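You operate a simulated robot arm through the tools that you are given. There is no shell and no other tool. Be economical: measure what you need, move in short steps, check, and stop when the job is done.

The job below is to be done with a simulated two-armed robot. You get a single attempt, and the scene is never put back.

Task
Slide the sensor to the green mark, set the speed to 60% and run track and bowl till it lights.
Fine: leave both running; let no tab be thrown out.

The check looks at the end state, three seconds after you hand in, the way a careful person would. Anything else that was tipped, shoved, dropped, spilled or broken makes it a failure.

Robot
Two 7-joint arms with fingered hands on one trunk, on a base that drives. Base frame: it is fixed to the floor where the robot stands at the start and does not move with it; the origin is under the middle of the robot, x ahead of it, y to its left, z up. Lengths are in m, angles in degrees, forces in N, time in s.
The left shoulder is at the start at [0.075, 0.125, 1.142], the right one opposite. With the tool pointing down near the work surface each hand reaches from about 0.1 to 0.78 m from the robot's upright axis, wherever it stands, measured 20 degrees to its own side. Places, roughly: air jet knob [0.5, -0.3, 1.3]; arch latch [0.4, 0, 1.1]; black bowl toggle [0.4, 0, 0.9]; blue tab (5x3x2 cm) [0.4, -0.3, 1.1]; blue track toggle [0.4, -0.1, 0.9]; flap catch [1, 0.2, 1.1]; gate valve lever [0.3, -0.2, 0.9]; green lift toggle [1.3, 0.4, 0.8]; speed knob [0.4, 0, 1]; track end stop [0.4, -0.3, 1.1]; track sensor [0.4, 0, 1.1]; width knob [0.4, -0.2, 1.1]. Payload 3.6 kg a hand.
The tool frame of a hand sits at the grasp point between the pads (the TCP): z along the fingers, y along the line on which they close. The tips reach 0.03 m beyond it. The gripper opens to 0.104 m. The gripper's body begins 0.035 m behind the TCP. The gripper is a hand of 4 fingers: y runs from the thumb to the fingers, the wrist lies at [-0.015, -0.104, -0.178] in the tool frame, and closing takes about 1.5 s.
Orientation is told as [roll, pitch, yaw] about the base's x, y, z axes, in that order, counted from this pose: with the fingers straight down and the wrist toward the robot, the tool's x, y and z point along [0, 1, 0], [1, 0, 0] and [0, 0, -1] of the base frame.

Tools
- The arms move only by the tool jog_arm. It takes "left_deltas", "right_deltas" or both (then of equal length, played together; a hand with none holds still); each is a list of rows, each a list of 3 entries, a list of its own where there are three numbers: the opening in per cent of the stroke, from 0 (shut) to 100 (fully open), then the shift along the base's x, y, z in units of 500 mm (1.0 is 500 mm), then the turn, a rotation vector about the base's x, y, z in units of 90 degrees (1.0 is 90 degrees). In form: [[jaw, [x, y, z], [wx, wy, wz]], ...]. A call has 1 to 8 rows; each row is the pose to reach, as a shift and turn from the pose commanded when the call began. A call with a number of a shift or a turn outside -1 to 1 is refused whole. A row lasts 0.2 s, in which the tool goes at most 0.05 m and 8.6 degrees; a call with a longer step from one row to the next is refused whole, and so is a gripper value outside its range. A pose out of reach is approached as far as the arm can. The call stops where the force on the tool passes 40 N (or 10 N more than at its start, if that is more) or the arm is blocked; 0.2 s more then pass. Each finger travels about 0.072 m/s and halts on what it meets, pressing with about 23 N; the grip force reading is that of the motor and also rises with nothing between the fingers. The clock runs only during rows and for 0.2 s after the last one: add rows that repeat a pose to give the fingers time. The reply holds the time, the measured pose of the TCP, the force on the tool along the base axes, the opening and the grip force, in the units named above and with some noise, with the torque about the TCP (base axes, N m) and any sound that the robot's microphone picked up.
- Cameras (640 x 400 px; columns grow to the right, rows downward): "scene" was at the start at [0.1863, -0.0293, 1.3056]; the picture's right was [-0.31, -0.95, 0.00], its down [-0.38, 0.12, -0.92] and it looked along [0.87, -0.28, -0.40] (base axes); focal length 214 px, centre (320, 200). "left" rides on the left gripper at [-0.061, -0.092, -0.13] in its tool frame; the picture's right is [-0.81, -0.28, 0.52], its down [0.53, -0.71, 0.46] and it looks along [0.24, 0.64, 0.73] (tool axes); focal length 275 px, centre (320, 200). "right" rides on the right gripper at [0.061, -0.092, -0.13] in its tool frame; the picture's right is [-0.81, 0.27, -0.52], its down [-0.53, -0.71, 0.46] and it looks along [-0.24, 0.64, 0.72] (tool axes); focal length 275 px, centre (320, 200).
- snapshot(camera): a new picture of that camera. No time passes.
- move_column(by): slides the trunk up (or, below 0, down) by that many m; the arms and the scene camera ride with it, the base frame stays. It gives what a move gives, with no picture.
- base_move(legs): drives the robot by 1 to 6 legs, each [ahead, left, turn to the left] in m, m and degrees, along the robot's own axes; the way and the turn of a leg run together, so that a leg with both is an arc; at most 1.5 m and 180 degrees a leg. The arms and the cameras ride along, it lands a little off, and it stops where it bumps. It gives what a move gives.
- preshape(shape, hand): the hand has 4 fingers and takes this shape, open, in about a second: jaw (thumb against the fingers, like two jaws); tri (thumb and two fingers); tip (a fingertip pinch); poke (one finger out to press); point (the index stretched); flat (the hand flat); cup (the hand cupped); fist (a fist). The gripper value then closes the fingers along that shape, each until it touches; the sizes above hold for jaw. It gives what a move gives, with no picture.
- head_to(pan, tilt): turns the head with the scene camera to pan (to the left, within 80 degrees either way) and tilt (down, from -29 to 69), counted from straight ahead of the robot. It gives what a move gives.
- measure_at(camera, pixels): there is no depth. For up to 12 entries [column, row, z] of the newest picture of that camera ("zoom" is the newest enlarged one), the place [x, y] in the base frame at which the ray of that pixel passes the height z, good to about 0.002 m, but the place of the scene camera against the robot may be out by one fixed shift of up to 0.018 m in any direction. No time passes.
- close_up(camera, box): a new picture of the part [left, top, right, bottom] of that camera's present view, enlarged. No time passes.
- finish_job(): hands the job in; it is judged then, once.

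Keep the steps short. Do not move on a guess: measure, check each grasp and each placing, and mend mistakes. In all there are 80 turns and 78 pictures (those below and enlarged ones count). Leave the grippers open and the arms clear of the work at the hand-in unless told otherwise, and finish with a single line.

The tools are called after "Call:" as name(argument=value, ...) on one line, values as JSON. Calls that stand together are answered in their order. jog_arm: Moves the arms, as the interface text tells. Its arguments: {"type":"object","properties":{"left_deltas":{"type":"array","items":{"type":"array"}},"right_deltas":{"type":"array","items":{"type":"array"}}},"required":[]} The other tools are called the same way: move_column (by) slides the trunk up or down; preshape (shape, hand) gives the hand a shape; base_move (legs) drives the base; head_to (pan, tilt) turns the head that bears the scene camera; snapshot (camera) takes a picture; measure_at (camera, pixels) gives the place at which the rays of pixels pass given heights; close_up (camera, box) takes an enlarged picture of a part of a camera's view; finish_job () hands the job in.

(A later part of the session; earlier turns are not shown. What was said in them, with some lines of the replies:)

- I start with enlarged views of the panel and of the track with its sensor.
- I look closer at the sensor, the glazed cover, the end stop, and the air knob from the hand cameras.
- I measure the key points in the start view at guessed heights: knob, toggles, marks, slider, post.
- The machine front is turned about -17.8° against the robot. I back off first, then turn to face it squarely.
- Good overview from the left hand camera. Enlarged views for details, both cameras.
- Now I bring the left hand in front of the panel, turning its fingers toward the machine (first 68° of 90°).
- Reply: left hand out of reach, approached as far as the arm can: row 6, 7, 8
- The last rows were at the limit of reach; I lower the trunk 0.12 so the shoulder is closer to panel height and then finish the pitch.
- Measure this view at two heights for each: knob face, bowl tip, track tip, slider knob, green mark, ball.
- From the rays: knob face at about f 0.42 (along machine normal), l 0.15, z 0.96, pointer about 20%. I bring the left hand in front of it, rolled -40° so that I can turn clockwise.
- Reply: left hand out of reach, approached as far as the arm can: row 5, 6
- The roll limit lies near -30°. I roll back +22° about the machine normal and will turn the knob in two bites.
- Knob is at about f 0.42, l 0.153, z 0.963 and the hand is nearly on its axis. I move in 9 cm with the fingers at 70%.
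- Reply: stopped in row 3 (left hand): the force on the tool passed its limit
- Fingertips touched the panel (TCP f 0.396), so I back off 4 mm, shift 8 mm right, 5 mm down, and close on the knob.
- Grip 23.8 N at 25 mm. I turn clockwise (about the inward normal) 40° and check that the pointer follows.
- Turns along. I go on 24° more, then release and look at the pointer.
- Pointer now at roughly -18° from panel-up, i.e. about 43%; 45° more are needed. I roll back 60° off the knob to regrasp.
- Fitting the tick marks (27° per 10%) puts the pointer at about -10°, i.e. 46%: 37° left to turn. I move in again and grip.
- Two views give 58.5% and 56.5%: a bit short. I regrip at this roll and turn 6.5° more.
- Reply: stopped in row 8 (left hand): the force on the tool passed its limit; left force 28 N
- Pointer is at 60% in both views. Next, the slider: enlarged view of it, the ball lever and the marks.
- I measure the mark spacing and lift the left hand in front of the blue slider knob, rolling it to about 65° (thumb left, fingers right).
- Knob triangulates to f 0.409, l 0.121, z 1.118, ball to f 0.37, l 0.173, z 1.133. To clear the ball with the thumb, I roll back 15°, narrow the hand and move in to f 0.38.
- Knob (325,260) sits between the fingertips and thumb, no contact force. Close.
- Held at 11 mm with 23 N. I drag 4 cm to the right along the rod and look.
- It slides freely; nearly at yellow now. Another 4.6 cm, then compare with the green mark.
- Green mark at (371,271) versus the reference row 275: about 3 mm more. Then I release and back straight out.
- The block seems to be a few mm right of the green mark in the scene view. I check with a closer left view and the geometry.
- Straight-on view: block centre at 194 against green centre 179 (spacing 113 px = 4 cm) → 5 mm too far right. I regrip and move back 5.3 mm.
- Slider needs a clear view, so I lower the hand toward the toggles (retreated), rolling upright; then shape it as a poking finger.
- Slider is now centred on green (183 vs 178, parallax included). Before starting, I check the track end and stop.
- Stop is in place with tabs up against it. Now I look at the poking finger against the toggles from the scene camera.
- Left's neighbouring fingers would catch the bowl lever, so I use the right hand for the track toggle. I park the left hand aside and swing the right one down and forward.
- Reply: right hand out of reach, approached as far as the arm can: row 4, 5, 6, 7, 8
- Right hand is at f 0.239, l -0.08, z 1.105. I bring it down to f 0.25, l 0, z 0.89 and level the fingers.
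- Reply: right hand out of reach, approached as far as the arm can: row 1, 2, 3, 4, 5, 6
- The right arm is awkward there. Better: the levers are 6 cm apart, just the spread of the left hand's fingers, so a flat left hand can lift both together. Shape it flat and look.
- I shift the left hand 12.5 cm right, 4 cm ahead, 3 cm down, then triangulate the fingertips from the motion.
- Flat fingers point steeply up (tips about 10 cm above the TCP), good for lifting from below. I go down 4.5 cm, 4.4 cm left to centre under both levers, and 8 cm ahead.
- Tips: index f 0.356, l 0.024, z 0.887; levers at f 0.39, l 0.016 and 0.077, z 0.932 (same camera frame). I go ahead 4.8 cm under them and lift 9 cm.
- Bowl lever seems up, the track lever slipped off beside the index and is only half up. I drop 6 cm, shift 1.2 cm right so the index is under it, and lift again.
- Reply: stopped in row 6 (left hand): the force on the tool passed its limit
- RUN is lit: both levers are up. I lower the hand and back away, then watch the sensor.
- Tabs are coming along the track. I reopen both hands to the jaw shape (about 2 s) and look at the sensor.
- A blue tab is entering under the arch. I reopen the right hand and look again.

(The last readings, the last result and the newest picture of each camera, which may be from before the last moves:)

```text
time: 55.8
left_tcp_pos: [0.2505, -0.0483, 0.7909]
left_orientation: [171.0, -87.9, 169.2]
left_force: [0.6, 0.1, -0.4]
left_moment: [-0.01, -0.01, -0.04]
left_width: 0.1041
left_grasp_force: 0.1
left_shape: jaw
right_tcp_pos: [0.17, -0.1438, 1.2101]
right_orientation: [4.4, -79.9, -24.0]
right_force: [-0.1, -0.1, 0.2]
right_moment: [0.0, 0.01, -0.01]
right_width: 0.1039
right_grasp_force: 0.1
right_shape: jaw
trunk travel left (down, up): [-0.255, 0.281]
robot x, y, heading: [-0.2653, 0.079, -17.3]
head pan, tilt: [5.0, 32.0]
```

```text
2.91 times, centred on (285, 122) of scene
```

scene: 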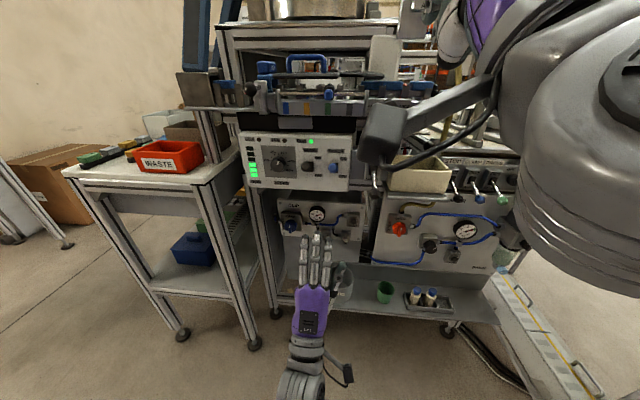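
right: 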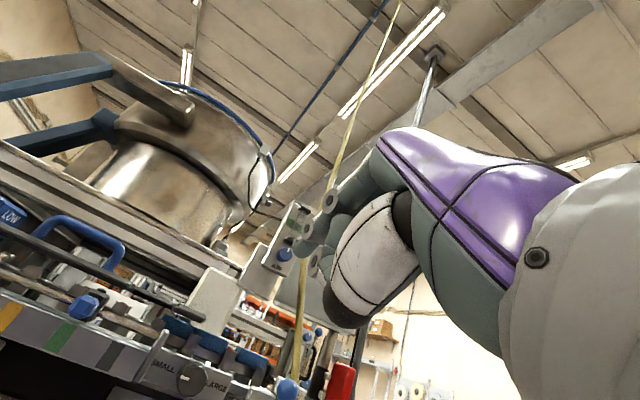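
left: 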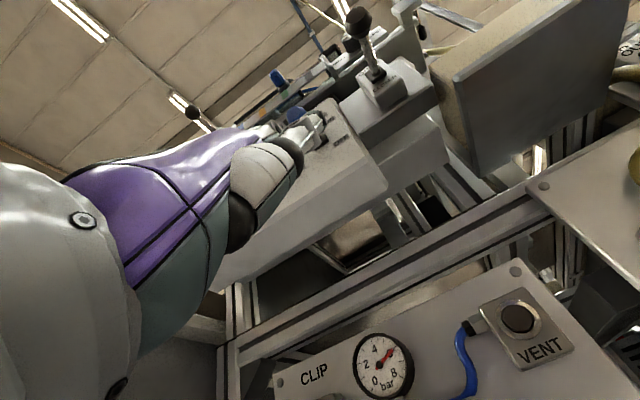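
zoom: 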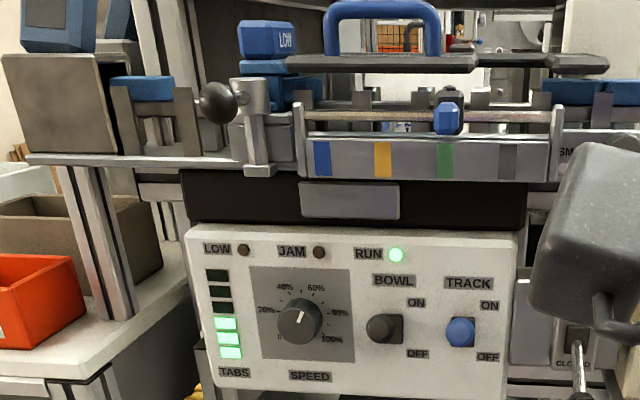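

Tabs flow well: one past the arch, another entering. Wait 1.2 s and look.

Call:
jog_arm(left_deltas=[[100, [0, 0, 0], [0, 0, 0]], [100, [0, 0, 0], [0, 0, 0]], [100, [0, 0, 0], [0, 0, 0]], [100, [0, 0, 0], [0, 0, 0]], [100, [0, 0, 0], [0, 0, 0]]])

Call:
close_up(camera="scene", box=[175, 55, 395, 190])

```text
time: 57.0
left_tcp_pos: [0.2486, -0.0487, 0.7896]
left_orientation: [170.9, -87.8, 169.5]
left_force: [0.5, 0.3, -0.2]
left_moment: [-0.02, -0.02, -0.03]
left_width: 0.1039
left_grasp_force: 0.1
left_shape: jaw
right_tcp_pos: [0.1711, -0.1436, 1.209]
right_orientation: [4.5, -79.9, -23.9]
right_force: [0.7, -0.3, 0.2]
right_moment: [-0.01, 0.01, -0.01]
right_width: 0.104
right_grasp_force: 0.0
right_shape: jaw
trunk travel left (down, up): [-0.255, 0.281]
robot x, y, heading: [-0.2628, 0.0773, -17.2]
head pan, tilt: [5.0, 32.0]
```

```text
2.91 times, centred on (285, 122) of scene
```

zoom: 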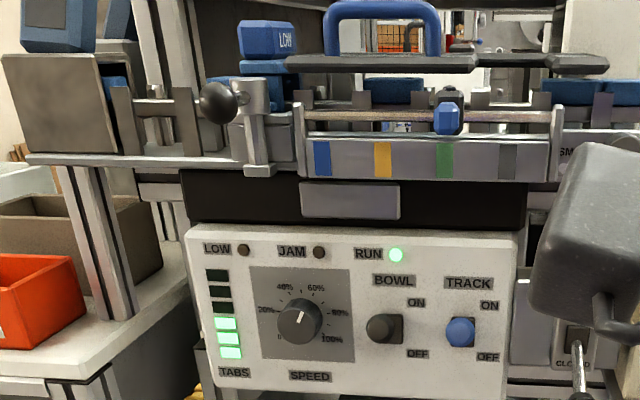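

Tab front at 425 heading to the sensor at 447; the second follows. It needs about 2.6 s for the second to back up to the sensor.

Call:
jog_arm(left_deltas=[[100, [0, 0, 0], [0, 0, 0]], [100, [0, 0, 0], [0, 0, 0]], [100, [0, 0, 0], [0, 0, 0]], [100, [0, 0, 0], [0, 0, 0]], [100, [0, 0, 0], [0, 0, 0]], [100, [0, 0, 0], [0, 0, 0]], [100, [0, 0, 0], [0, 0, 0]], [100, [0, 0, 0], [0, 0, 0]]])

Call:
close_up(camera="scene", box=[215, 55, 395, 170])

```text
time: 58.8
left_tcp_pos: [0.2499, -0.0487, 0.7908]
left_orientation: [171.1, -87.8, 169.3]
left_force: [-0.9, 0.5, 0.4]
left_moment: [0.01, 0.01, 0.0]
left_width: 0.1039
left_grasp_force: 0.0
left_shape: jaw
right_tcp_pos: [0.1695, -0.142, 1.2077]
right_orientation: [4.5, -79.9, -23.9]
right_force: [0.1, -0.1, 0.7]
right_moment: [-0.03, -0.02, 0.04]
right_width: 0.1039
right_grasp_force: 0.0
right_shape: jaw
trunk travel left (down, up): [-0.255, 0.281]
robot x, y, heading: [-0.2621, 0.0842, -17.2]
head pan, tilt: [5.0, 32.0]
```

```text
3.48 times, centred on (305, 112) of scene
```

zoom: 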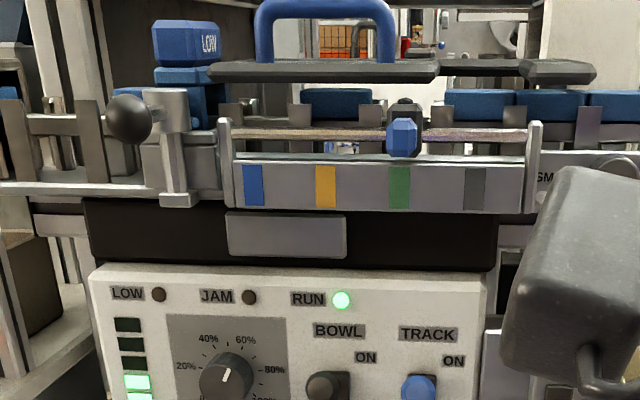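

First tab queued (445–515), second at 303–372 closing up; 1.2 s more.

Call:
jog_arm(left_deltas=[[100, [0, 0, 0], [0, 0, 0]], [100, [0, 0, 0], [0, 0, 0]], [100, [0, 0, 0], [0, 0, 0]], [100, [0, 0, 0], [0, 0, 0]], [100, [0, 0, 0], [0, 0, 0]]])

Call:
close_up(camera="scene", box=[215, 55, 395, 170])

```text
time: 60.0
left_tcp_pos: [0.2493, -0.0481, 0.7905]
left_orientation: [171.0, -87.8, 169.5]
left_force: [1.2, -0.5, 0.3]
left_moment: [0.07, 0.02, -0.01]
left_width: 0.104
left_grasp_force: 0.0
left_shape: jaw
right_tcp_pos: [0.1692, -0.1426, 1.2083]
right_orientation: [4.5, -80.0, -24.0]
right_force: [-0.7, 0.2, -0.1]
right_moment: [0.04, 0.0, 0.03]
right_width: 0.1039
right_grasp_force: 0.1
right_shape: jaw
trunk travel left (down, up): [-0.255, 0.281]
robot x, y, heading: [-0.2636, 0.0833, -17.6]
head pan, tilt: [5.0, 32.0]
```

```text
3.48 times, centred on (305, 112) of scene
```

zoom: 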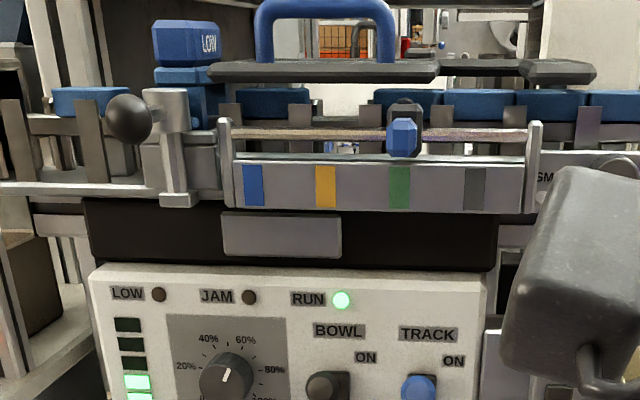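

The second tab now covers the sensor (375–443), lamp not yet lit — probably needs a dwell. Wait 0.8 s.

Call:
jog_arm(left_deltas=[[100, [0, 0, 0], [0, 0, 0]], [100, [0, 0, 0], [0, 0, 0]], [100, [0, 0, 0], [0, 0, 0]]])

Call:
close_up(camera="scene", box=[235, 65, 365, 148])

```text
time: 60.8
left_tcp_pos: [0.2493, -0.0492, 0.7912]
left_orientation: [170.9, -87.9, 169.4]
left_force: [-0.3, -0.1, 0.2]
left_moment: [-0.01, 0.0, 0.0]
left_width: 0.1037
left_grasp_force: 0.1
left_shape: jaw
right_tcp_pos: [0.17, -0.1434, 1.2097]
right_orientation: [4.5, -80.0, -23.9]
right_force: [-0.3, 0.4, -1.3]
right_moment: [0.01, -0.01, 0.04]
right_width: 0.1037
right_grasp_force: 0.0
right_shape: jaw
trunk travel left (down, up): [-0.255, 0.281]
robot x, y, heading: [-0.2598, 0.0832, -17.3]
head pan, tilt: [5.0, 32.0]
```

```text
4.82 times, centred on (300, 106) of scene
```

zoom: 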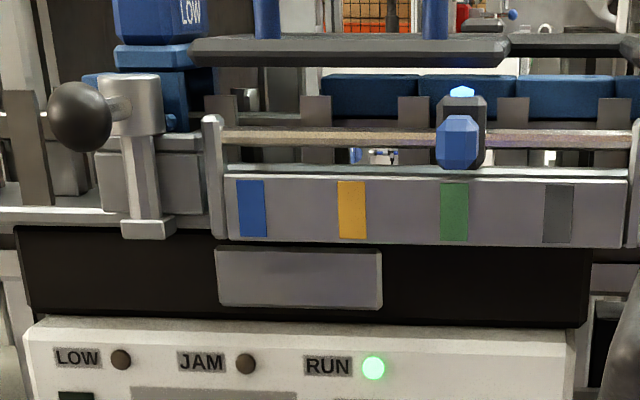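

The sensor lamp on top of the slider is lit, both switches are on and no tab has been thrown out, so I hand in now.

Call:
finish_job()

```text
The job is handed in.
```

The sensor is at the green mark and lit, the speed is at about 60%, track and bowl are both still running, and I saw no tab thrown out up to the hand-in.
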